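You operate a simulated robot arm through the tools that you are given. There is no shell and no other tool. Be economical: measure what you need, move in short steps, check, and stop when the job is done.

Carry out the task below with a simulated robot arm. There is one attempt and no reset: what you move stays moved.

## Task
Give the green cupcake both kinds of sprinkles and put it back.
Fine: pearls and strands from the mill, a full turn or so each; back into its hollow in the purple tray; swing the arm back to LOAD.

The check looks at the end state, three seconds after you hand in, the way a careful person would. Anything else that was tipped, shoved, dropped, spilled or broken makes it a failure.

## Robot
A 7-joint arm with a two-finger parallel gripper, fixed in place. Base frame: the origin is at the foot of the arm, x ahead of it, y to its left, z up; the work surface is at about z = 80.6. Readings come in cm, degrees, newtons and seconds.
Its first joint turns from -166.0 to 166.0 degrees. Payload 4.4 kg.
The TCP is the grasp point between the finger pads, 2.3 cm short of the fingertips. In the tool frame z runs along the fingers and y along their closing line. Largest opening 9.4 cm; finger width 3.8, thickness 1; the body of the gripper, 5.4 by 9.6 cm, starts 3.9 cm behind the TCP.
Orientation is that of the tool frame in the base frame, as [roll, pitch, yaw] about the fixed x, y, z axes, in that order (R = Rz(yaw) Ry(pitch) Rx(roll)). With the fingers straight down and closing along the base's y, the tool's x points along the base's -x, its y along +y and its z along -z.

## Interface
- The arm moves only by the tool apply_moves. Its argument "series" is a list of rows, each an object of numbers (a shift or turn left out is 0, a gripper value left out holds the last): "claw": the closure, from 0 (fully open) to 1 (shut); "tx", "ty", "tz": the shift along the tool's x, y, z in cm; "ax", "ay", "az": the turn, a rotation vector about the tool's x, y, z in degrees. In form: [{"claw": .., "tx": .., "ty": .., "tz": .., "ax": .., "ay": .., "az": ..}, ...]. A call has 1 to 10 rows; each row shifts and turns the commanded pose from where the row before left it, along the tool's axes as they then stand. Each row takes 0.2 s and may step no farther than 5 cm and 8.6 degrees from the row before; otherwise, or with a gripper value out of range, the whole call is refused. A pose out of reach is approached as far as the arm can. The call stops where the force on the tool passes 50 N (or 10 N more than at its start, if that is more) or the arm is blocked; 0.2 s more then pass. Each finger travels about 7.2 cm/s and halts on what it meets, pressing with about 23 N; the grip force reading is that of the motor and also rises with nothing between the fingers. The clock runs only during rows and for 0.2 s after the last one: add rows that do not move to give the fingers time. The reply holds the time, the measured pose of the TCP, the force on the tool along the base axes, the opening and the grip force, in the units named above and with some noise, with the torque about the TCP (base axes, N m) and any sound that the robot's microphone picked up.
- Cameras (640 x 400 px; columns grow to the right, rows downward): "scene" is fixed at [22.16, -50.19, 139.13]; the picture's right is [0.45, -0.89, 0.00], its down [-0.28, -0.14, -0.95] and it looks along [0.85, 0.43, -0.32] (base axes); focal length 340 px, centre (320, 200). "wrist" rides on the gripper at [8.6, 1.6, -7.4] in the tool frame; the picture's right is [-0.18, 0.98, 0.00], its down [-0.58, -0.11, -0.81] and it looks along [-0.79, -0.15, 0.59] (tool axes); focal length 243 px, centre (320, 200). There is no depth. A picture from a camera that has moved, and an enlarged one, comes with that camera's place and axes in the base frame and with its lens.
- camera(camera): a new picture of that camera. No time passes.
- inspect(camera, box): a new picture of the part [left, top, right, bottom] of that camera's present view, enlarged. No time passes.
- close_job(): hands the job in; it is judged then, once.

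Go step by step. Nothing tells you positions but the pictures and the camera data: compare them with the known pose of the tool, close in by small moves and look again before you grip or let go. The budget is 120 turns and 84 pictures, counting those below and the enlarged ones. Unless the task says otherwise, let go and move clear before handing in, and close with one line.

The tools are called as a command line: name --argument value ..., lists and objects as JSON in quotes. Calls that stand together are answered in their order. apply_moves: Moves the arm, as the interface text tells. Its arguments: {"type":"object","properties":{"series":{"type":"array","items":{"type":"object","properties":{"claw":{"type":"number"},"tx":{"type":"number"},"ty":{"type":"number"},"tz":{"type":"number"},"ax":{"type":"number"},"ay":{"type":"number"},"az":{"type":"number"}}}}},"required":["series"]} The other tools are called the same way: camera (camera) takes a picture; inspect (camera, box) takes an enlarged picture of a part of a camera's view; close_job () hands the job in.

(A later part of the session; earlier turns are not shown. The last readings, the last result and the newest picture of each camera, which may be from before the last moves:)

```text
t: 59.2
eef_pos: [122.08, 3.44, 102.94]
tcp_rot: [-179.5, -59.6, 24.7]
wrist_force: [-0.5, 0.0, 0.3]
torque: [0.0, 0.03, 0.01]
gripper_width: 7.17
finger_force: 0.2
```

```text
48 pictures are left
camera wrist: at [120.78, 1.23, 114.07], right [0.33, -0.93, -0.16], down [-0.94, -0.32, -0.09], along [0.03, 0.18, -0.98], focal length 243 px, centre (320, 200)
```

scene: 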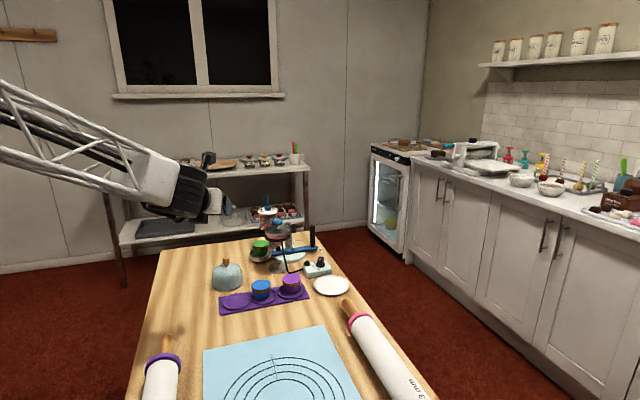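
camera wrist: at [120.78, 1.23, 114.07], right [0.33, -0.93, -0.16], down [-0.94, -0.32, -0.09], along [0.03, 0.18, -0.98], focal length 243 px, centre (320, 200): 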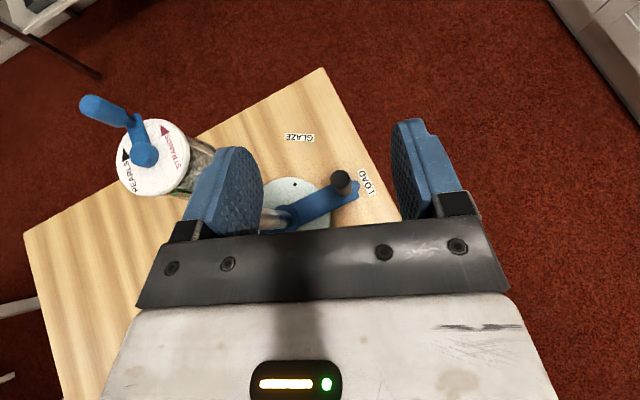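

Handle top at ≈(123.9, 4.2). Drop to z≈95 directly above it.

apply_moves --series '[{"tx": -2.92, "tz": 2.93}, {"tx": -2.92, "tz": 2.93}, {}]'

camera --camera "wrist"

inspect --camera "scene" --box '[240, 200, 340, 280]'

```text
t: 60.0
eef_pos: [123.88, 4.57, 94.82]
tcp_rot: [-179.5, -59.7, 24.7]
wrist_force: [0.0, -0.5, 0.6]
torque: [-0.02, 0.0, -0.01]
gripper_width: 7.19
finger_force: 0.1
```

```text
47 pictures are left
camera wrist: at [122.65, 2.17, 105.9], right [0.33, -0.93, -0.16], down [-0.94, -0.32, -0.09], along [0.03, 0.18, -0.98], focal length 243 px, centre (320, 200)
```

wrist: 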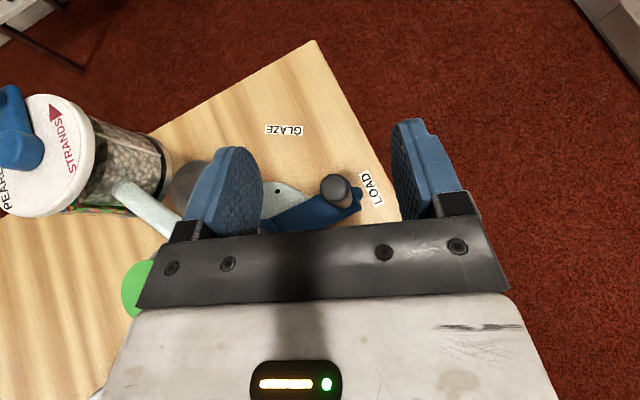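

```text
5.00 times, centred on (290, 240) of scene
camera zoom: at [22.16, -50.19, 139.13], right [0.45, -0.89, 0.0], down [-0.28, -0.14, -0.95], along [0.85, 0.43, -0.32], focal length 1699 px, centre (470, 0)
```

zoom: 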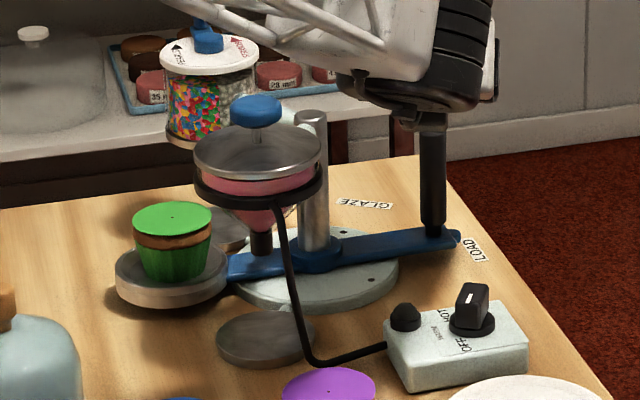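

Handle is between the fingers. Descend to z≈88.3 around it.

apply_moves --series '[{"tx": -1.83, "ty": 0.1, "tz": 1.15}, {"tx": -1.83, "ty": 0.1, "tz": 1.15}, {"tx": -1.83, "ty": 0.1, "tz": 1.15}, {}]'

camera --camera "wrist"

inspect --camera "scene" --box '[240, 200, 340, 280]'

```text
t: 61.0
eef_pos: [124.14, 4.4, 88.22]
tcp_rot: [-179.5, -59.6, 24.7]
wrist_force: [-1.1, -0.4, 0.4]
torque: [-0.01, -0.01, 0.01]
gripper_width: 7.19
finger_force: 0.0
```

```text
45 pictures are left
camera wrist: at [122.98, 2.03, 99.31], right [0.33, -0.93, -0.16], down [-0.94, -0.32, -0.09], along [0.03, 0.18, -0.98], focal length 243 px, centre (320, 200)
```

wrist: 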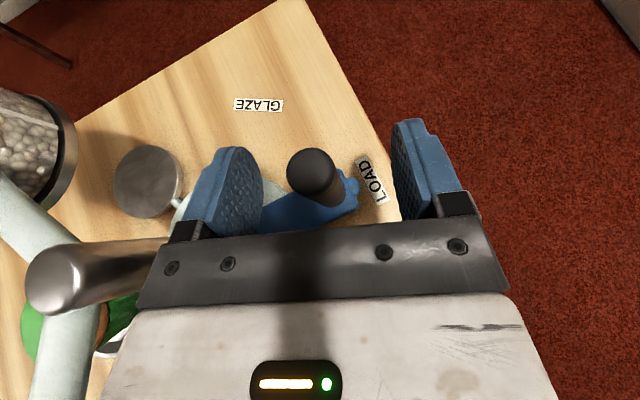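

```text
5.00 times, centred on (290, 240) of scene
camera zoom: at [22.16, -50.19, 139.13], right [0.45, -0.89, 0.0], down [-0.28, -0.14, -0.95], along [0.85, 0.43, -0.32], focal length 1699 px, centre (470, 0)
```

zoom: 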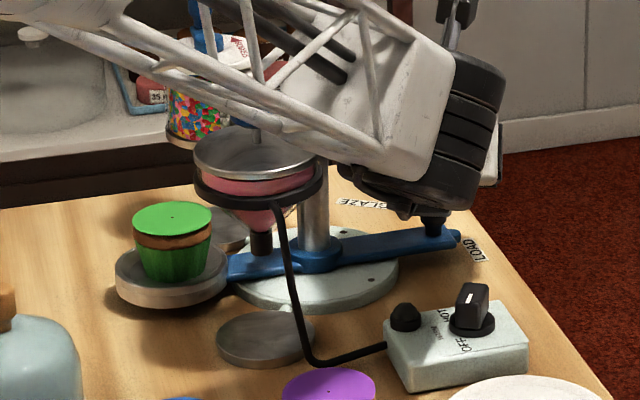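

Handle sits at the TCP. Close on it.

apply_moves --series '[{"claw": 0.5}, {"claw": 0.7}, {"claw": 0.9}, {"claw": 1}, {}, {}]'

```text
t: 62.4
eef_pos: [124.11, 4.34, 88.29]
tcp_rot: [-179.5, -59.5, 24.7]
wrist_force: [-2.5, 4.6, -0.8]
torque: [-1.66, -0.74, 0.02]
gripper_width: 1.95
finger_force: 45.2
```

Gripped the handle (1.95 cm). Swing clockwise a first 16° and check forces.

apply_moves --series '[{"tx": -0.335, "ty": 0.16, "tz": -0.57}, {"tx": -0.335, "ty": 0.16, "tz": -0.57}, {"tx": -0.325, "ty": 0.058, "tz": -0.554}, {"tx": -0.325, "ty": 0.058, "tz": -0.554}, {}]'

camera --camera "wrist"

inspect --camera "scene" --box '[240, 200, 340, 280]'

```text
t: 63.6
eef_pos: [121.93, 2.84, 88.23]
tcp_rot: [-179.4, -59.6, 24.6]
wrist_force: [-7.1, 12.0, -1.0]
torque: [-1.34, -1.04, 0.02]
gripper_width: 1.93
finger_force: 44.6
```

```text
43 pictures are left
camera wrist: at [120.82, 0.48, 99.34], right [0.33, -0.93, -0.16], down [-0.94, -0.32, -0.09], along [0.03, 0.18, -0.98], focal length 243 px, centre (320, 200)
```

wrist: 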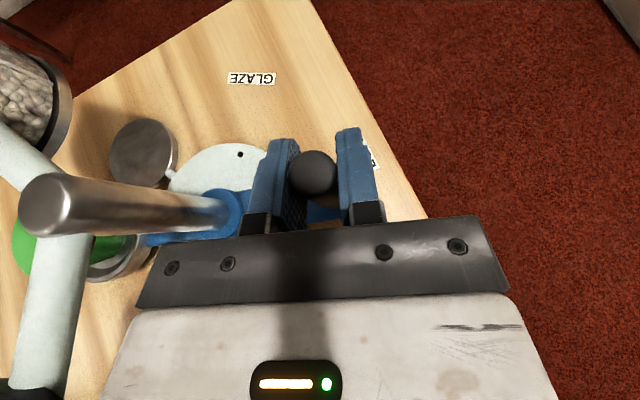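

```text
5.00 times, centred on (290, 240) of scene
camera zoom: at [22.16, -50.19, 139.13], right [0.45, -0.89, 0.0], down [-0.28, -0.14, -0.95], along [0.85, 0.43, -0.32], focal length 1699 px, centre (470, 0)
```

zoom: 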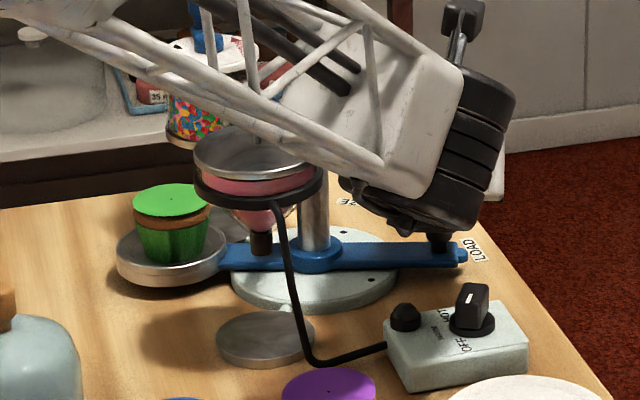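

Swinging well; force suggests I'm slightly outside the circle, so bias inward 0.2 cm and continue.

apply_moves --series '[{"tx": -0.33, "ty": -0.13, "tz": -0.56}, {"tx": -0.33, "ty": -0.13, "tz": -0.56}, {"tx": -0.32, "ty": -0.119, "tz": -0.546}, {"tx": -0.32, "ty": -0.119, "tz": -0.546}, {}]'

```text
t: 64.8
eef_pos: [119.53, 2.01, 88.33]
tcp_rot: [-179.5, -59.5, 24.7]
wrist_force: [4.7, -26.3, -5.6]
torque: [-1.24, -0.85, 0.0]
gripper_width: 1.95
finger_force: 45.4
```

Now slightly inside; undo most of the bias and continue.

apply_moves --series '[{"tx": -0.31, "ty": -0.146, "tz": -0.529}, {"tx": -0.31, "ty": -0.146, "tz": -0.529}, {"tx": -0.293, "ty": -0.287, "tz": -0.499}, {}]'

inspect --camera "scene" --box '[240, 200, 340, 280]'

```text
t: 65.8
eef_pos: [117.51, 1.67, 88.28]
tcp_rot: [-179.6, -59.5, 24.7]
wrist_force: [-0.8, -45.0, -0.1]
torque: [-1.26, -1.05, -0.03]
gripper_width: 1.94
finger_force: 44.7
```

```text
5.00 times, centred on (290, 240) of scene
camera zoom: at [22.16, -50.19, 139.13], right [0.45, -0.89, 0.0], down [-0.28, -0.14, -0.95], along [0.85, 0.43, -0.32], focal length 1699 px, centre (470, 0)
```

zoom: 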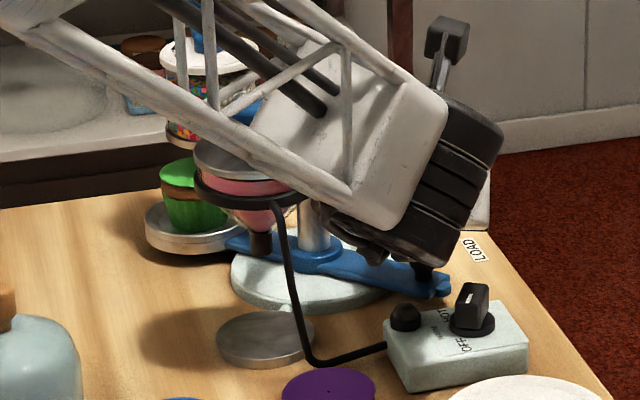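

Radial force is −45 N in y; ease outward 0.3 cm.

apply_moves --series '[{"tx": -0.063, "ty": 0.273, "tz": -0.108}, {}]'

```text
t: 66.4
eef_pos: [117.49, 1.76, 88.21]
tcp_rot: [-179.4, -59.6, 24.7]
wrist_force: [-0.3, -16.6, -1.1]
torque: [-1.47, -0.84, 0.01]
gripper_width: 1.95
finger_force: 45.1
```

apply_moves --series '[{"tx": -0.306, "ty": -0.216, "tz": -0.522}, {"tx": -0.306, "ty": -0.216, "tz": -0.522}, {}]'

camera --camera "wrist"

inspect --camera "scene" --box '[240, 200, 340, 280]'

```text
t: 67.2
eef_pos: [116.37, 1.88, 88.28]
tcp_rot: [-179.5, -59.6, 24.9]
wrist_force: [6.9, 46.1, -0.9]
torque: [-1.71, -0.64, 0.02]
gripper_width: 1.92
finger_force: 45.4
```

```text
40 pictures are left
camera wrist: at [115.14, -0.49, 99.34], right [0.34, -0.93, -0.16], down [-0.94, -0.33, -0.09], along [0.03, 0.19, -0.98], focal length 243 px, centre (320, 200)
```

wrist: 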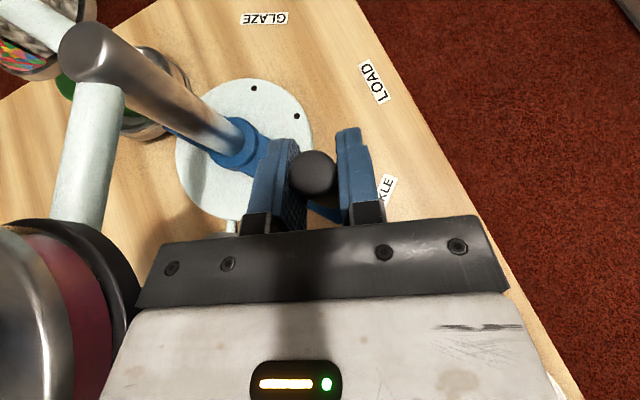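

```text
5.00 times, centred on (290, 240) of scene
camera zoom: at [22.16, -50.19, 139.13], right [0.45, -0.89, 0.0], down [-0.28, -0.14, -0.95], along [0.85, 0.43, -0.32], focal length 1699 px, centre (470, 0)
```

zoom: 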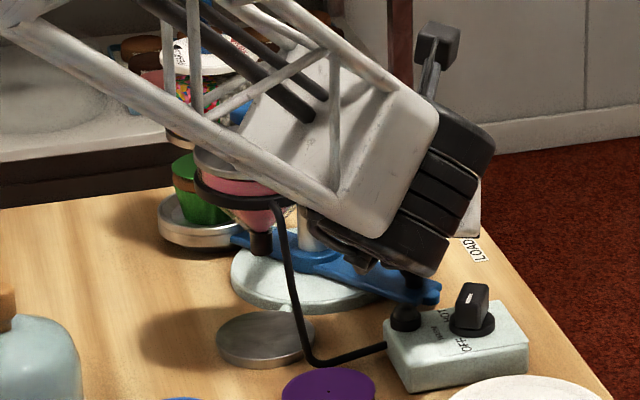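

Now pulled inward; ease +y 0.4 cm.

apply_moves --series '[{"tx": 0.063, "ty": -0.273, "tz": 0.108}, {}]'

```text
t: 67.8
eef_pos: [116.33, 1.91, 88.38]
tcp_rot: [-179.5, -59.6, 24.7]
wrist_force: [6.0, 39.6, 2.6]
torque: [-1.35, -1.13, 0.03]
gripper_width: 1.93
finger_force: 44.9
```

apply_moves --series '[{"tx": 0.084, "ty": -0.364, "tz": 0.144}, {}]'

```text
t: 68.4
eef_pos: [116.4, 1.93, 88.2]
tcp_rot: [-179.7, -59.7, 24.5]
wrist_force: [-0.2, -7.8, 5.2]
torque: [-1.33, -1.01, 0.01]
gripper_width: 1.94
finger_force: 45.1
```

Balanced. About 6° more to bring the pan under the mill.

apply_moves --series '[{"tx": -0.216, "ty": -0.316, "tz": -0.368}, {"tx": -0.216, "ty": -0.316, "tz": -0.368}, {}]'

camera --camera "wrist"

inspect --camera "scene" --box '[240, 200, 340, 280]'

```text
t: 69.0
eef_pos: [115.53, 2.0, 88.28]
tcp_rot: [-179.7, -59.6, 24.6]
wrist_force: [30.6, -6.8, -10.3]
torque: [-1.62, -0.7, 0.03]
gripper_width: 1.93
finger_force: 44.7
stopped in row 2: the force on the tool passed its limit (the readings are from after the stop); the commanded pose is now the measured one
```

```text
38 pictures are left
camera wrist: at [114.4, -0.33, 99.34], right [0.33, -0.93, -0.16], down [-0.94, -0.32, -0.09], along [0.04, 0.18, -0.98], focal length 243 px, centre (320, 200)
```

wrist: 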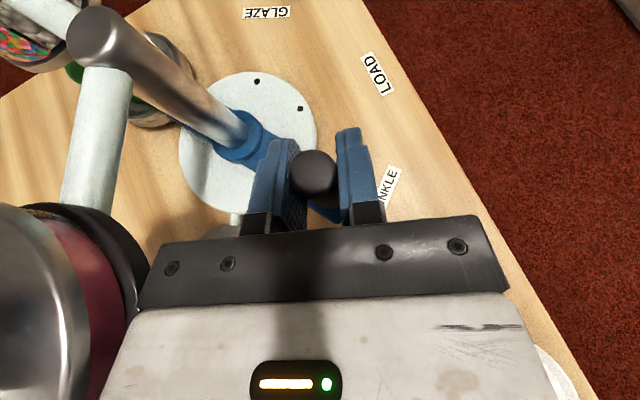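

```text
5.00 times, centred on (290, 240) of scene
camera zoom: at [22.16, -50.19, 139.13], right [0.45, -0.89, 0.0], down [-0.28, -0.14, -0.95], along [0.85, 0.43, -0.32], focal length 1699 px, centre (470, 0)
```

zoom: 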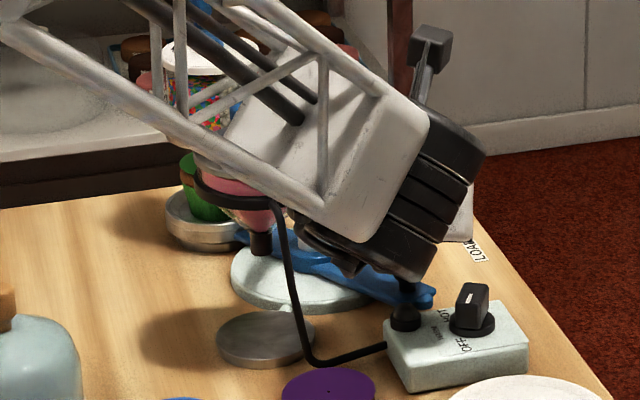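

The stop at SPRINKLE is reached: tangential resistance at handle azimuth −104°, which matches the mill direction. Release the handle, shift slightly away from the funnel and rise.

apply_moves --series '[{"claw": 0.8}, {"claw": 0.65}, {"claw": 0.5}, {}]'

apply_moves --series '[{"ty": 0.7}, {"tx": 1.3, "tz": -0.76}, {"tx": 1.73, "tz": -1.01}, {"tx": 1.73, "tz": -1.01}, {"tx": 2.6, "tz": -1.52}, {"tx": 2.6, "tz": -1.52}, {"tx": 2.6, "tz": -1.52}, {}]'

camera --camera "wrist"

inspect --camera "scene" --box '[240, 200, 340, 280]'

```text
t: 70.0
eef_pos: [115.44, 2.0, 88.29]
tcp_rot: [-179.5, -59.7, 24.4]
wrist_force: [-0.1, 0.0, 0.3]
torque: [-0.03, 0.0, 0.02]
gripper_width: 4.67
finger_force: 0.1
```

```text
t: 71.8
eef_pos: [115.9, 1.62, 102.94]
tcp_rot: [-179.7, -59.6, 24.5]
wrist_force: [-0.1, 0.3, 0.4]
torque: [0.0, -0.01, 0.01]
gripper_width: 4.68
finger_force: 0.2
```

```text
36 pictures are left
camera wrist: at [114.76, -0.81, 113.95], right [0.33, -0.93, -0.16], down [-0.94, -0.32, -0.09], along [0.04, 0.18, -0.98], focal length 243 px, centre (320, 200)
```

wrist: 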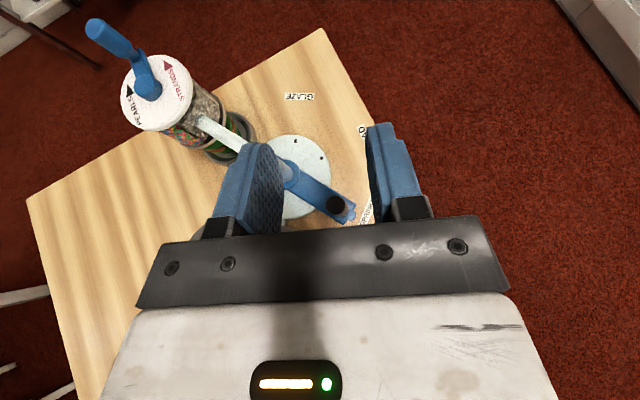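

```text
5.00 times, centred on (290, 240) of scene
camera zoom: at [22.16, -50.19, 139.13], right [0.45, -0.89, 0.0], down [-0.28, -0.14, -0.95], along [0.85, 0.43, -0.32], focal length 1699 px, centre (470, 0)
```

zoom: 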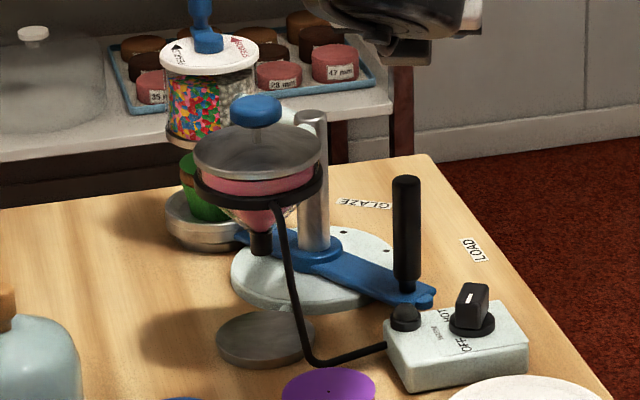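

Pan and cupcake are under the mill. Move up and over toward the crank for a close look.

apply_moves --series '[{"tx": 2.18, "ty": -3.17, "tz": 0.94}, {"tx": 2.18, "ty": -3.17, "tz": 0.94}, {"tx": 2.18, "ty": -3.17, "tz": 0.94}, {"tx": 2.18, "ty": -3.17, "tz": 0.94}, {"tx": 2.18, "ty": -3.17, "tz": 0.94}, {}]'

camera --camera "wrist"

```text
t: 73.2
eef_pos: [117.79, 19.94, 110.07]
tcp_rot: [-179.5, -59.6, 24.5]
wrist_force: [0.4, -0.3, 0.1]
torque: [0.01, 0.01, 0.0]
gripper_width: 4.69
finger_force: 0.1
```

```text
34 pictures are left
camera wrist: at [116.65, 17.58, 121.08], right [0.33, -0.93, -0.16], down [-0.94, -0.32, -0.09], along [0.04, 0.18, -0.98], focal length 243 px, centre (320, 200)
```

wrist: 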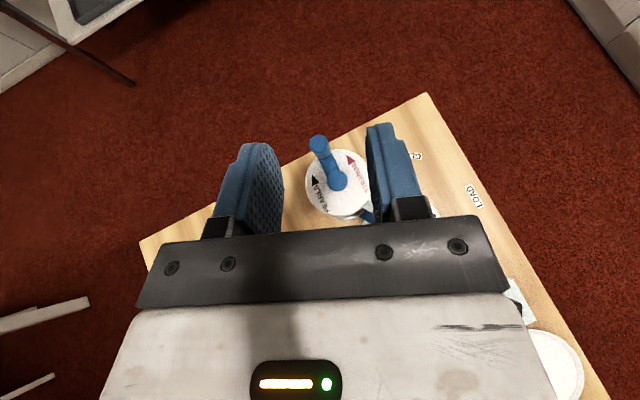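

Knob at ≈(122.4, 23.3), hub ≈(119.9, 21.2), radius ≈3.2 cm. Move to just above the knob.

apply_moves --series '[{"tx": -1.62, "ty": -0.61, "tz": 4.15}, {"tx": -1.62, "ty": -0.61, "tz": 4.15}, {}]'

camera --camera "wrist"

inspect --camera "scene" --box '[245, 180, 315, 236]'

```text
t: 74.0
eef_pos: [122.28, 23.15, 102.99]
tcp_rot: [-179.6, -59.6, 24.5]
wrist_force: [0.3, 0.6, 0.1]
torque: [-0.01, 0.0, 0.0]
gripper_width: 4.71
finger_force: 0.0
```

```text
33 pictures are left
camera wrist: at [121.19, 20.8, 114.09], right [0.33, -0.93, -0.16], down [-0.94, -0.32, -0.09], along [0.04, 0.18, -0.98], focal length 243 px, centre (320, 200)
```

wrist: 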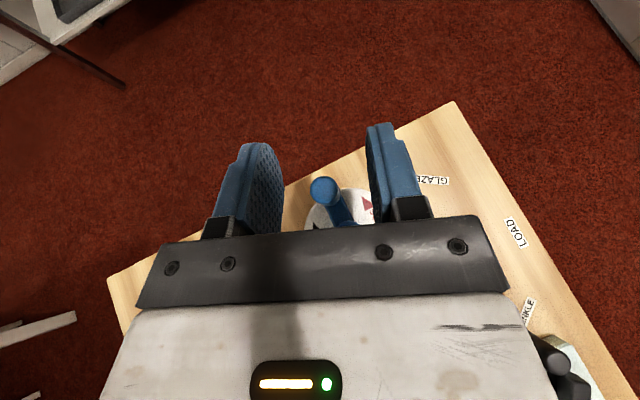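

```text
7.14 times, centred on (280, 208) of scene
camera zoom: at [22.16, -50.19, 139.13], right [0.45, -0.89, 0.0], down [-0.28, -0.14, -0.95], along [0.85, 0.43, -0.32], focal length 2427 px, centre (606, 143)
```

zoom: 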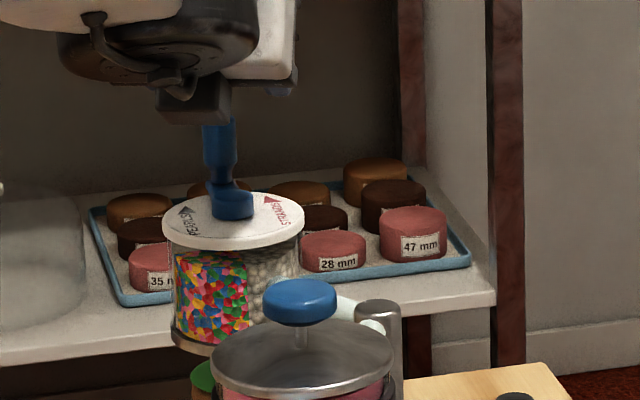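

Descend around the knob to z≈99.1.

apply_moves --series '[{"tx": -1.61, "ty": -0.1, "tz": 1.1}, {"tx": -1.61, "ty": -0.1, "tz": 1.1}, {}]'

camera --camera "wrist"

inspect --camera "scene" --box '[245, 180, 315, 236]'

```text
t: 74.8
eef_pos: [122.4, 23.53, 98.95]
tcp_rot: [-179.6, -59.7, 24.5]
wrist_force: [0.8, -0.6, 0.0]
torque: [0.01, 0.01, 0.0]
gripper_width: 4.69
finger_force: 0.0
```

```text
31 pictures are left
camera wrist: at [121.2, 21.12, 110.12], right [0.33, -0.93, -0.16], down [-0.94, -0.32, -0.09], along [0.04, 0.18, -0.98], focal length 243 px, centre (320, 200)
```

wrist: 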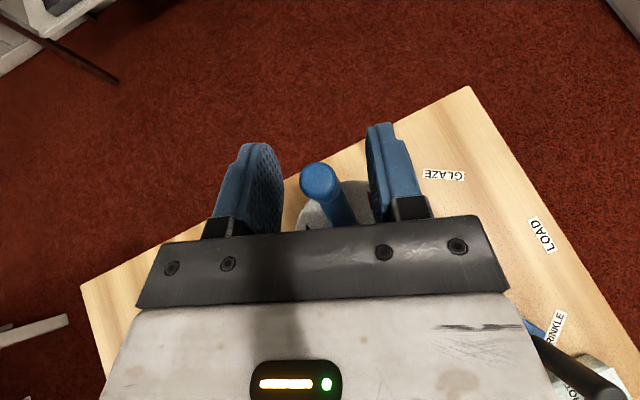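

```text
7.14 times, centred on (280, 208) of scene
camera zoom: at [22.16, -50.19, 139.13], right [0.45, -0.89, 0.0], down [-0.28, -0.14, -0.95], along [0.85, 0.43, -0.32], focal length 2427 px, centre (606, 143)
```

zoom: 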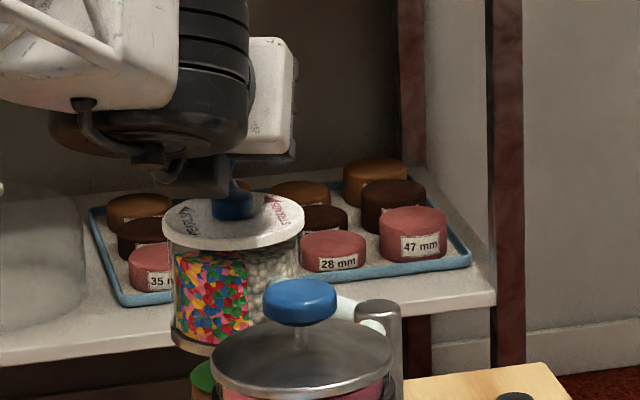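

Knob exactly at the TCP. Close on it.

apply_moves --series '[{"claw": 0.65}, {"claw": 0.8}, {"claw": 1}, {}, {}]'

```text
t: 76.0
eef_pos: [122.36, 23.5, 99.08]
tcp_rot: [-179.6, -59.6, 24.5]
wrist_force: [1.6, 1.5, -0.6]
torque: [-0.56, -0.14, 0.0]
gripper_width: 1.74
finger_force: 45.4
```

Gripped (1.74 cm). Begin the clockwise (pearls) turn: 30° first, checking force.

apply_moves --series '[{"tx": 0.065, "ty": 0.852, "tz": 0.11}, {"tx": -0.049, "ty": 0.856, "tz": -0.083}, {}]'

camera --camera "wrist"

```text
t: 76.8
eef_pos: [123.24, 22.0, 99.08]
tcp_rot: [-179.6, -59.6, 24.6]
wrist_force: [-16.0, -3.0, -2.6]
torque: [-0.58, 0.13, 0.0]
gripper_width: 1.78
finger_force: 44.7
```

```text
29 pictures are left
camera wrist: at [122.04, 19.6, 110.14], right [0.33, -0.93, -0.16], down [-0.94, -0.32, -0.09], along [0.03, 0.18, -0.98], focal length 243 px, centre (320, 200)
```

wrist: 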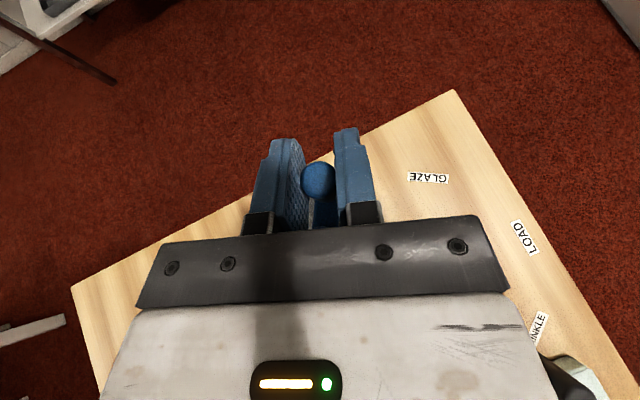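

It's turning; radius slightly smaller than assumed (≈3.15). Continue.

apply_moves --series '[{"tx": -0.225, "ty": 0.729, "tz": -0.384}, {"tx": -0.247, "ty": 0.662, "tz": -0.421}, {"tx": -0.325, "ty": 0.513, "tz": -0.555}, {}]'

```text
t: 77.8
eef_pos: [122.79, 19.38, 99.19]
tcp_rot: [-179.7, -59.7, 24.4]
wrist_force: [33.3, -21.6, -6.3]
torque: [-0.78, -0.11, -0.05]
gripper_width: 1.73
finger_force: 44.9
```

Re-fit: centre ≈(120.05, 21.15), r≈3.28. Continue with the corrected circle.

apply_moves --series '[{"tx": -0.277, "ty": 0.719, "tz": -0.472}, {"tx": -0.427, "ty": 0.153, "tz": -0.727}, {}]'

```text
t: 78.5
eef_pos: [121.65, 18.33, 99.07]
tcp_rot: [-179.7, -59.5, 24.6]
wrist_force: [0.1, 0.2, -2.1]
torque: [-0.48, -0.25, 0.0]
gripper_width: 1.72
finger_force: 44.7
```

Balanced. Three more steps.

apply_moves --series '[{"tx": -0.429, "ty": -0.05, "tz": -0.731}, {"tx": -0.41, "ty": -0.255, "tz": -0.699}, {"tx": -0.362, "ty": -0.455, "tz": -0.617}, {}]'

```text
t: 79.5
eef_pos: [119.32, 17.95, 99.1]
tcp_rot: [-179.5, -59.7, 24.5]
wrist_force: [-2.4, -7.5, -4.1]
torque: [-0.69, -0.12, 0.0]
gripper_width: 1.72
finger_force: 44.9
```

apply_moves --series '[{"tx": -0.29, "ty": -0.626, "tz": -0.494}, {"tx": -0.198, "ty": -0.752, "tz": -0.338}, {"tx": -0.093, "ty": -0.829, "tz": -0.159}, {}]'

camera --camera "wrist"

```text
t: 80.5
eef_pos: [117.24, 19.41, 99.06]
tcp_rot: [-179.6, -59.6, 24.5]
wrist_force: [-37.2, -25.0, -3.6]
torque: [-0.78, 0.14, 0.02]
gripper_width: 1.7
finger_force: 45.5
```

```text
28 pictures are left
camera wrist: at [116.07, 17.06, 110.16], right [0.33, -0.93, -0.16], down [-0.94, -0.32, -0.09], along [0.03, 0.18, -0.98], focal length 243 px, centre (320, 200)
```

wrist: 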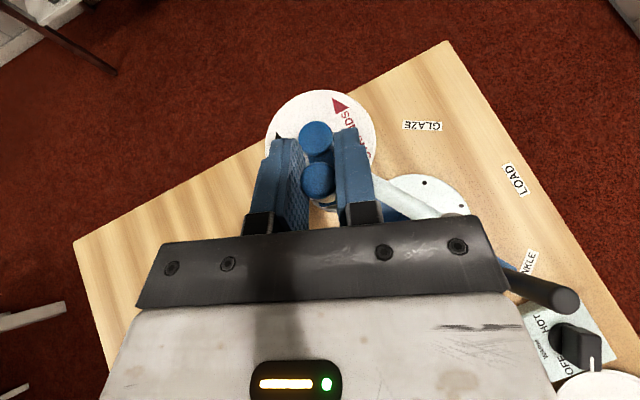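

Past half a turn. Ease outward and continue.

apply_moves --series '[{"tx": -0.152, "ty": 0, "tz": -0.259}, {"tx": -0.03, "ty": -0.85, "tz": -0.05}, {"tx": 0.127, "ty": -0.82, "tz": 0.216}, {}]'

```text
t: 81.5
eef_pos: [116.68, 20.92, 99.16]
tcp_rot: [-179.6, -59.6, 24.6]
wrist_force: [46.3, 1.8, -11.8]
torque: [-0.38, -0.56, -0.04]
gripper_width: 1.74
finger_force: 44.8
```

apply_moves --series '[{"tx": 0.395, "ty": -0.59, "tz": 0.673}, {"tx": 0.301, "ty": -0.616, "tz": 0.513}, {}]'

```text
t: 82.4
eef_pos: [117.24, 22.96, 99.15]
tcp_rot: [-179.6, -59.6, 24.8]
wrist_force: [-11.2, 6.7, 2.9]
torque: [-0.3, -0.04, 0.01]
gripper_width: 1.76
finger_force: 45.1
stopped in row 3: the force on the tool passed its limit (the readings are from after the stop); the commanded pose is now the measured one
```

apply_moves --series '[{"tx": 0.396, "ty": -0.348, "tz": 0.674}, {"tx": 0.428, "ty": -0.134, "tz": 0.73}, {}]'

```text
t: 83.2
eef_pos: [118.37, 23.84, 99.14]
tcp_rot: [-179.7, -59.5, 24.7]
wrist_force: [-9.2, 19.3, 6.6]
torque: [-0.18, -0.33, 0.07]
gripper_width: 1.75
finger_force: 44.4
```

apply_moves --series '[{"tx": 0.433, "ty": -0.13, "tz": 0.738}, {"tx": 0.415, "ty": 0.244, "tz": 0.708}, {}]'

```text
t: 84.0
eef_pos: [119.97, 24.46, 99.14]
tcp_rot: [-179.6, -59.7, 24.6]
wrist_force: [0.8, -10.1, 9.2]
torque: [-0.26, -0.36, -0.04]
gripper_width: 1.74
finger_force: 44.8
```

apply_moves --series '[{"tx": 0.354, "ty": 0.5, "tz": 0.604}, {"tx": 0.298, "ty": 0.621, "tz": 0.508}, {}]'

```text
t: 84.8
eef_pos: [121.68, 23.89, 99.05]
tcp_rot: [-179.5, -59.7, 24.7]
wrist_force: [-24.7, -38.8, 18.3]
torque: [-0.91, -0.18, -0.07]
gripper_width: 1.73
finger_force: 45.4
```

apply_moves --series '[{"tx": -0.1, "ty": 0.45, "tz": -0.17}, {"tx": 0.11, "ty": 0.57, "tz": 0.187}, {"tx": 0.06, "ty": 0.5, "tz": 0.1}, {}]'

camera --camera "wrist"

inspect --camera "scene" --box '[245, 190, 315, 260]'

```text
t: 85.8
eef_pos: [122.43, 23.08, 99.11]
tcp_rot: [-179.6, -59.8, 24.9]
wrist_force: [35.2, 25.5, 11.0]
torque: [-0.46, -0.69, 0.02]
gripper_width: 1.75
finger_force: 45.0
```

```text
27 pictures are left
camera wrist: at [121.3, 20.62, 110.16], right [0.33, -0.93, -0.16], down [-0.94, -0.32, -0.09], along [0.04, 0.18, -0.98], focal length 243 px, centre (320, 200)
```

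wrist: 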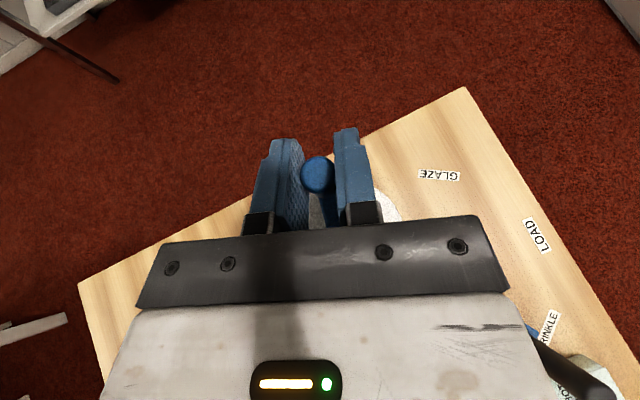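

```text
5.71 times, centred on (280, 225) of scene
camera zoom: at [22.16, -50.19, 139.13], right [0.45, -0.89, 0.0], down [-0.28, -0.14, -0.95], along [0.85, 0.43, -0.32], focal length 1942 px, centre (549, 57)
```

zoom: 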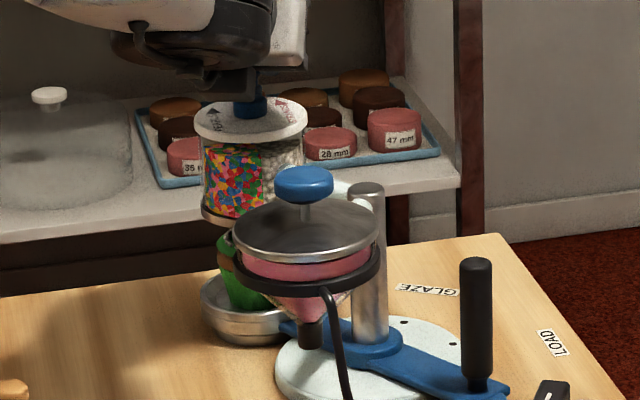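

Full clockwise turn done. Check the cupcake top for pearls.

inspect --camera "scene" --box '[262, 208, 286, 234]'

```text
15.38 times, centred on (274, 221) of scene
camera zoom: at [22.16, -50.19, 139.13], right [0.45, -0.89, 0.0], down [-0.28, -0.14, -0.95], along [0.85, 0.43, -0.32], focal length 5227 px, centre (1028, -123)
```

zoom: 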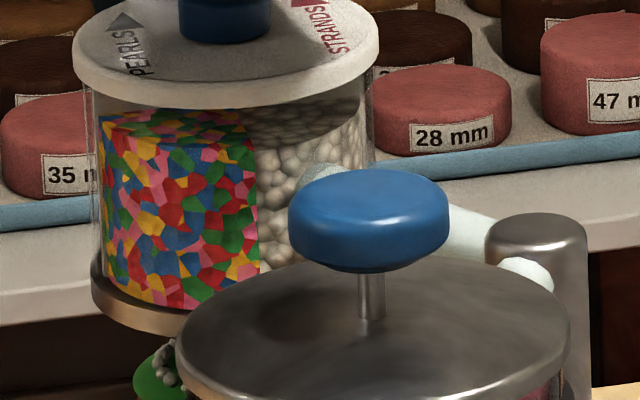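

Pearls are visible on the cupcake. Now the counter-clockwise (strands) turn.

apply_moves --series '[{"tx": 0.14, "ty": -0.93, "tz": 0.238}, {"tx": -0.251, "ty": -0.697, "tz": -0.429}, {"tx": -0.334, "ty": -0.545, "tz": -0.57}, {}]'

```text
t: 86.8
eef_pos: [120.72, 24.26, 99.15]
tcp_rot: [-179.6, -59.6, 24.7]
wrist_force: [-15.2, -48.5, 15.6]
torque: [-0.88, -0.41, -0.1]
gripper_width: 1.74
finger_force: 44.7
```

apply_moves --series '[{"tx": -0.5, "ty": -0.03, "tz": -0.85}, {"tx": -0.415, "ty": -0.244, "tz": -0.708}, {}]'

```text
t: 87.6
eef_pos: [118.88, 24.22, 99.04]
tcp_rot: [-179.4, -59.6, 24.8]
wrist_force: [-3.0, 11.2, 7.7]
torque: [-0.32, -0.66, -0.02]
gripper_width: 1.71
finger_force: 45.4
```

apply_moves --series '[{"tx": -0.415, "ty": -0.13, "tz": -0.707}, {"tx": -0.413, "ty": 0.257, "tz": -0.704}, {"tx": -0.365, "ty": 0.46, "tz": -0.623}, {}]'

```text
t: 88.4
eef_pos: [116.93, 22.75, 99.04]
tcp_rot: [-179.4, -59.6, 24.8]
wrist_force: [-12.7, 7.5, 2.7]
torque: [-0.72, 0.05, 0.07]
gripper_width: 1.7
finger_force: 45.3
stopped in row 4: the force on the tool passed its limit (the readings are from after the stop); the commanded pose is now the measured one
```

apply_moves --series '[{"tx": -0.286, "ty": 0.674, "tz": -0.487}, {"tx": -0.218, "ty": 0.761, "tz": -0.372}, {}]'

```text
t: 88.8
eef_pos: [116.8, 22.22, 99.12]
tcp_rot: [-179.4, -59.5, 25.0]
wrist_force: [-16.9, 7.4, 2.6]
torque: [-0.65, -0.2, 0.06]
gripper_width: 1.73
finger_force: 44.6
stopped in row 2: the force on the tool passed its limit (the readings are from after the stop); the commanded pose is now the measured one
```

apply_moves --series '[{"tx": -0.258, "ty": 0.554, "tz": -0.44}, {"tx": -0.157, "ty": 0.71, "tz": -0.267}, {}]'

```text
t: 89.6
eef_pos: [116.52, 20.55, 99.04]
tcp_rot: [-179.3, -59.6, 24.8]
wrist_force: [-43.5, -7.2, 12.9]
torque: [-0.68, 0.07, 0.06]
gripper_width: 1.72
finger_force: 45.0
```

apply_moves --series '[{"tx": -0.2, "tz": -0.34}, {"tx": -0.078, "ty": 0.708, "tz": -0.134}, {"tx": 0.065, "ty": 0.852, "tz": 0.11}, {}]'

```text
t: 90.6
eef_pos: [116.94, 19.13, 98.98]
tcp_rot: [-179.4, -59.7, 24.9]
wrist_force: [8.5, 6.7, 15.3]
torque: [-0.72, -0.26, 0.02]
gripper_width: 1.74
finger_force: 45.2
```

apply_moves --series '[{"tx": 0.207, "ty": 0.78, "tz": 0.354}, {"tx": 0.236, "ty": 0.731, "tz": 0.402}, {}]'

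camera --camera "wrist"

```text
t: 91.4
eef_pos: [118.28, 17.92, 99.1]
tcp_rot: [-179.4, -59.6, 24.8]
wrist_force: [-10.1, -22.3, 17.7]
torque: [-0.99, 0.0, -0.05]
gripper_width: 1.74
finger_force: 45.0
```

```text
24 pictures are left
camera wrist: at [117.18, 15.6, 110.13], right [0.34, -0.93, -0.16], down [-0.94, -0.32, -0.09], along [0.03, 0.19, -0.98], focal length 243 px, centre (320, 200)
```

wrist: 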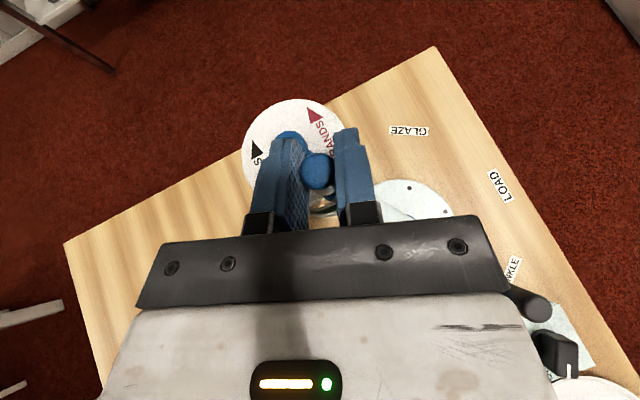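

apply_moves --series '[{"tx": 0.245, "ty": 0.724, "tz": 0.418}, {"tx": 0.4, "ty": 0.36, "tz": 0.682}, {}]'

```text
t: 92.2
eef_pos: [119.86, 17.67, 99.06]
tcp_rot: [-179.3, -59.6, 24.8]
wrist_force: [1.8, -12.8, 13.8]
torque: [-0.68, -0.4, -0.06]
gripper_width: 1.74
finger_force: 45.2
```

apply_moves --series '[{"tx": 0.395, "ty": 0.297, "tz": 0.673}, {"tx": 0.439, "ty": -0.038, "tz": 0.749}, {"tx": 0.419, "ty": -0.261, "tz": 0.715}, {}]'

```text
t: 93.2
eef_pos: [122.09, 18.77, 99.04]
tcp_rot: [-179.3, -59.6, 24.9]
wrist_force: [-2.0, 3.7, 9.9]
torque: [-0.6, -0.46, 0.03]
gripper_width: 1.73
finger_force: 44.7
```

apply_moves --series '[{"tx": 0.357, "ty": -0.515, "tz": 0.608}, {"tx": 0.3, "ty": -0.625, "tz": 0.511}, {"tx": 0.207, "ty": -0.757, "tz": 0.354}, {}]'

```text
t: 94.2
eef_pos: [122.95, 21.2, 98.99]
tcp_rot: [-179.3, -59.6, 24.8]
wrist_force: [46.9, 2.3, 3.4]
torque: [-0.65, -0.82, -0.1]
gripper_width: 1.76
finger_force: 44.9
```

apply_moves --series '[{"tx": 0.2, "ty": -0.1, "tz": 0.34}, {"tx": 0.144, "ty": -0.59, "tz": 0.247}, {"tx": -0.011, "ty": -0.887, "tz": -0.019}, {"tx": -0.091, "ty": -0.686, "tz": -0.155}, {}]'

camera --camera "wrist"

inspect --camera "scene" --box '[262, 208, 286, 234]'

```text
t: 95.4
eef_pos: [122.21, 23.29, 98.85]
tcp_rot: [-179.3, -59.5, 24.9]
wrist_force: [-9.1, -9.2, -5.5]
torque: [-0.79, -0.56, 0.02]
gripper_width: 1.76
finger_force: 45.6
```

```text
23 pictures are left
camera wrist: at [121.11, 21.06, 110.02], right [0.34, -0.93, -0.16], down [-0.94, -0.33, -0.09], along [0.03, 0.18, -0.98], focal length 243 px, centre (320, 200)
```

wrist: 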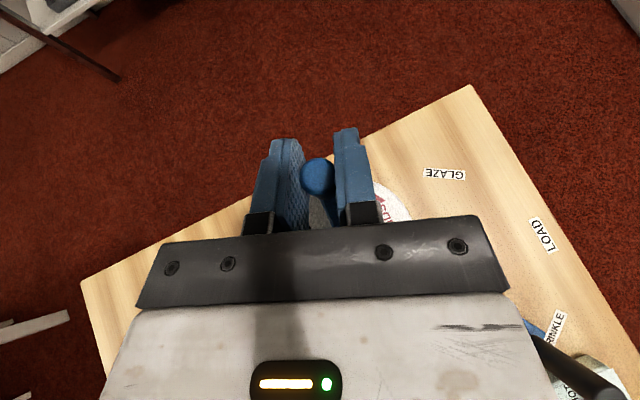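

```text
15.38 times, centred on (274, 221) of scene
camera zoom: at [22.16, -50.19, 139.13], right [0.45, -0.89, 0.0], down [-0.28, -0.14, -0.95], along [0.85, 0.43, -0.32], focal length 5227 px, centre (1028, -123)
```

zoom: 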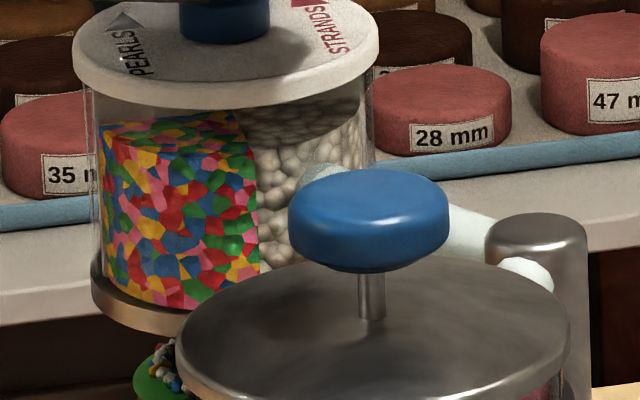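

Both kinds are on the cupcake; the crank is back home. Release the knob and rise straight up.

apply_moves --series '[{"claw": 0.85}, {"claw": 0.7}, {"claw": 0.5}, {}, {"tx": 1.73, "tz": -1.01}, {"tx": 2.6, "tz": -1.52}, {"tx": 2.6, "tz": -1.52}, {"tx": 2.6, "tz": -1.52}, {}]'

inspect --camera "scene" --box '[240, 190, 340, 270]'

```text
t: 97.4
eef_pos: [122.33, 23.3, 110.19]
tcp_rot: [-179.3, -59.6, 24.8]
wrist_force: [-0.1, 0.2, -0.1]
torque: [-0.01, 0.0, -0.03]
gripper_width: 4.7
finger_force: 0.0
```

```text
5.00 times, centred on (290, 230) of scene
camera zoom: at [22.16, -50.19, 139.13], right [0.45, -0.89, 0.0], down [-0.28, -0.14, -0.95], along [0.85, 0.43, -0.32], focal length 1699 px, centre (470, 50)
```

zoom: 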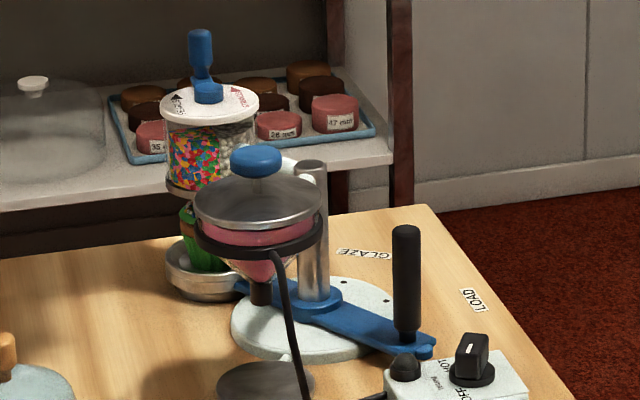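

Go back over the handle (at ≈(115.5, 2.0)).

apply_moves --series '[{"tx": -1.83, "ty": 2.84, "tz": -1.8}, {"tx": -1.83, "ty": 2.84, "tz": -1.8}, {"tx": -1.83, "ty": 2.84, "tz": -1.8}, {"tx": -1.83, "ty": 2.84, "tz": -1.8}, {"tx": -1.83, "ty": 2.84, "tz": -1.8}, {"tx": -1.83, "ty": 2.84, "tz": -1.8}, {"tx": -2.6, "tz": 1.52}, {"tx": -2.6, "tz": 1.52}, {"tx": -2.6, "tz": 1.52}, {}]'

camera --camera "wrist"

```text
t: 99.6
eef_pos: [116.13, 1.54, 96.93]
tcp_rot: [-179.2, -59.5, 24.7]
wrist_force: [0.2, -0.1, 0.2]
torque: [-0.01, 0.05, 0.01]
gripper_width: 4.71
finger_force: 0.0
```

```text
20 pictures are left
camera wrist: at [114.92, -0.75, 108.04], right [0.34, -0.93, -0.16], down [-0.94, -0.33, -0.09], along [0.03, 0.19, -0.98], focal length 243 px, centre (320, 200)
```

wrist: 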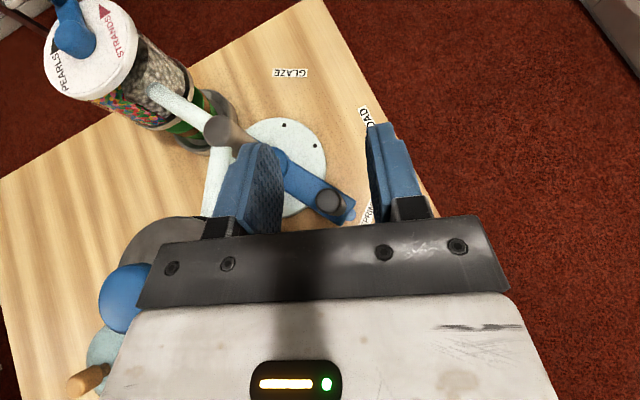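

apply_moves --series '[{"tx": -2.53, "tz": 1.35}, {"tx": -2.53, "tz": 1.35}, {"tx": -2.53, "tz": 1.35}, {"ty": -0.45}, {"claw": 0.7}, {"claw": 0.85}, {"claw": 1}, {}, {}]'

```text
t: 101.6
eef_pos: [115.52, 2.05, 88.4]
tcp_rot: [-179.4, -59.5, 24.9]
wrist_force: [-0.4, 2.5, -1.8]
torque: [-1.56, -0.25, 0.02]
gripper_width: 1.94
finger_force: 45.0
```

Handle regripped. Swing back counter-clockwise toward LOAD in stages.

apply_moves --series '[{"tx": 0.28, "ty": 0.341, "tz": 0.477}, {"tx": 0.28, "ty": 0.341, "tz": 0.477}, {"tx": 0.299, "ty": 0.293, "tz": 0.51}, {"tx": 0.299, "ty": 0.293, "tz": 0.51}, {}]'

```text
t: 102.8
eef_pos: [118.36, 1.65, 88.36]
tcp_rot: [-179.3, -59.5, 24.8]
wrist_force: [2.6, -24.5, 3.8]
torque: [-1.4, -0.55, -0.02]
gripper_width: 1.9
finger_force: 45.2
```

apply_moves --series '[{"tx": 0.3, "ty": 0.303, "tz": 0.51}, {"tx": 0.3, "ty": 0.303, "tz": 0.51}, {"tx": 0.326, "ty": 0.118, "tz": 0.555}, {"tx": 0.326, "ty": 0.118, "tz": 0.555}, {}]'

```text
t: 104.0
eef_pos: [120.85, 2.3, 88.36]
tcp_rot: [-179.4, -59.6, 25.0]
wrist_force: [-4.3, 10.5, 12.2]
torque: [-1.47, -0.42, 0.05]
gripper_width: 1.92
finger_force: 45.4
```

apply_moves --series '[{"tx": 0.332, "ty": 0.0, "tz": 0.566}, {"tx": 0.332, "ty": 0.0, "tz": 0.566}, {"tx": 0.332, "ty": -0.063, "tz": 0.565}, {"tx": 0.332, "ty": -0.063, "tz": 0.565}, {}]'

camera --camera "wrist"

```text
t: 105.0
eef_pos: [123.2, 3.58, 88.4]
tcp_rot: [-179.3, -59.6, 25.0]
wrist_force: [-6.4, 9.3, 2.4]
torque: [-1.52, -0.8, 0.02]
gripper_width: 1.93
finger_force: 44.5
stopped in row 5: the force on the tool passed its limit (the readings are from after the stop); the commanded pose is now the measured one
```

```text
19 pictures are left
camera wrist: at [122.07, 1.28, 99.47], right [0.34, -0.93, -0.16], down [-0.94, -0.33, -0.09], along [0.03, 0.19, -0.98], focal length 243 px, centre (320, 200)
```

wrist: 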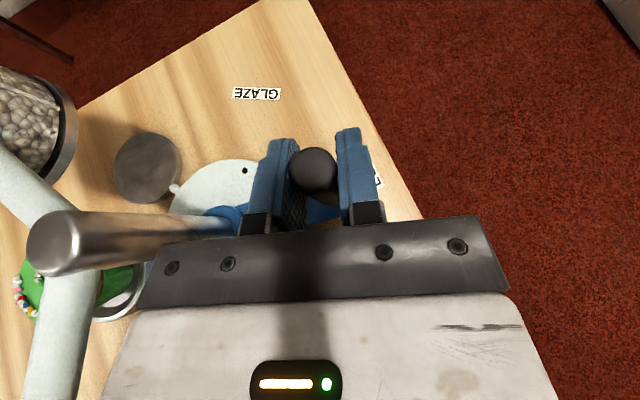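

Inward residual, slightly outside the circle again. Finish the last ~1.2 cm.

apply_moves --series '[{"tx": 0.0, "ty": -0.1, "tz": 0.0}, {"tx": 0.285, "ty": -0.17, "tz": 0.485}, {"tx": 0.285, "ty": -0.17, "tz": 0.485}, {}]'

camera --camera "wrist"

```text
t: 106.0
eef_pos: [123.99, 4.39, 88.43]
tcp_rot: [-179.3, -59.5, 24.9]
wrist_force: [7.8, -8.4, 3.4]
torque: [-1.66, -0.3, -0.02]
gripper_width: 1.93
finger_force: 45.0
```

```text
18 pictures are left
camera wrist: at [122.92, 2.04, 99.47], right [0.34, -0.93, -0.16], down [-0.94, -0.33, -0.09], along [0.03, 0.19, -0.98], focal length 243 px, centre (320, 200)
```

wrist: 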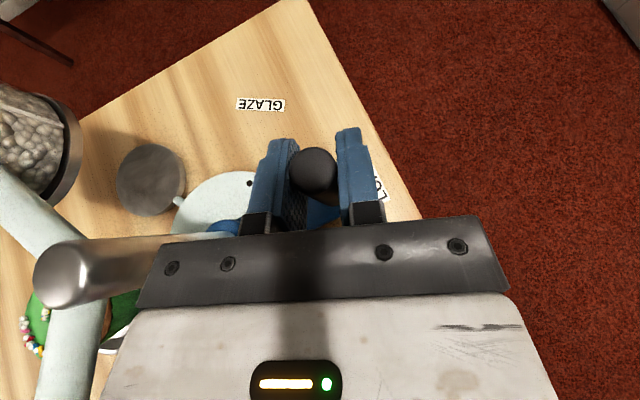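

Handle is back where it was at LOAD. Release, rise and retreat.

apply_moves --series '[{"claw": 0.85}, {"claw": 0.7}, {"claw": 0.45}, {}, {"tx": 1.3, "tz": -0.76}, {"tx": 1.73, "tz": -1.01}, {"tx": 2.6, "tz": -1.52}, {"tx": 2.6, "tz": -1.52}, {"tx": 2.6, "tz": -1.52}, {"tx": 2.6, "tz": -1.52}]'

inspect --camera "scene" --box '[240, 200, 340, 280]'

```text
t: 108.2
eef_pos: [124.02, 4.64, 103.83]
tcp_rot: [-179.2, -59.5, 24.9]
wrist_force: [0.1, 0.1, -0.2]
torque: [0.04, -0.02, -0.01]
gripper_width: 5.15
finger_force: 0.0
```

```text
5.00 times, centred on (290, 240) of scene
camera zoom: at [22.16, -50.19, 139.13], right [0.45, -0.89, 0.0], down [-0.28, -0.14, -0.95], along [0.85, 0.43, -0.32], focal length 1699 px, centre (470, 0)
```

zoom: 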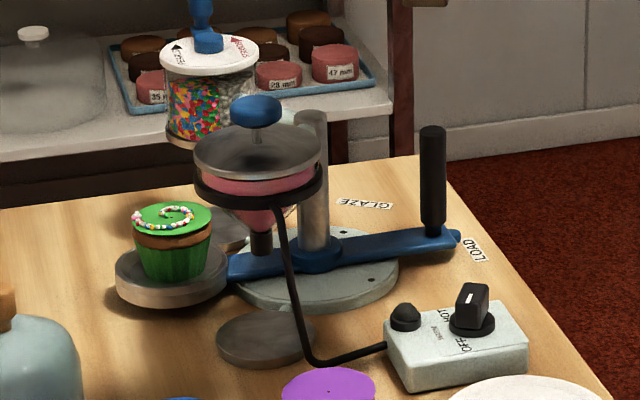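

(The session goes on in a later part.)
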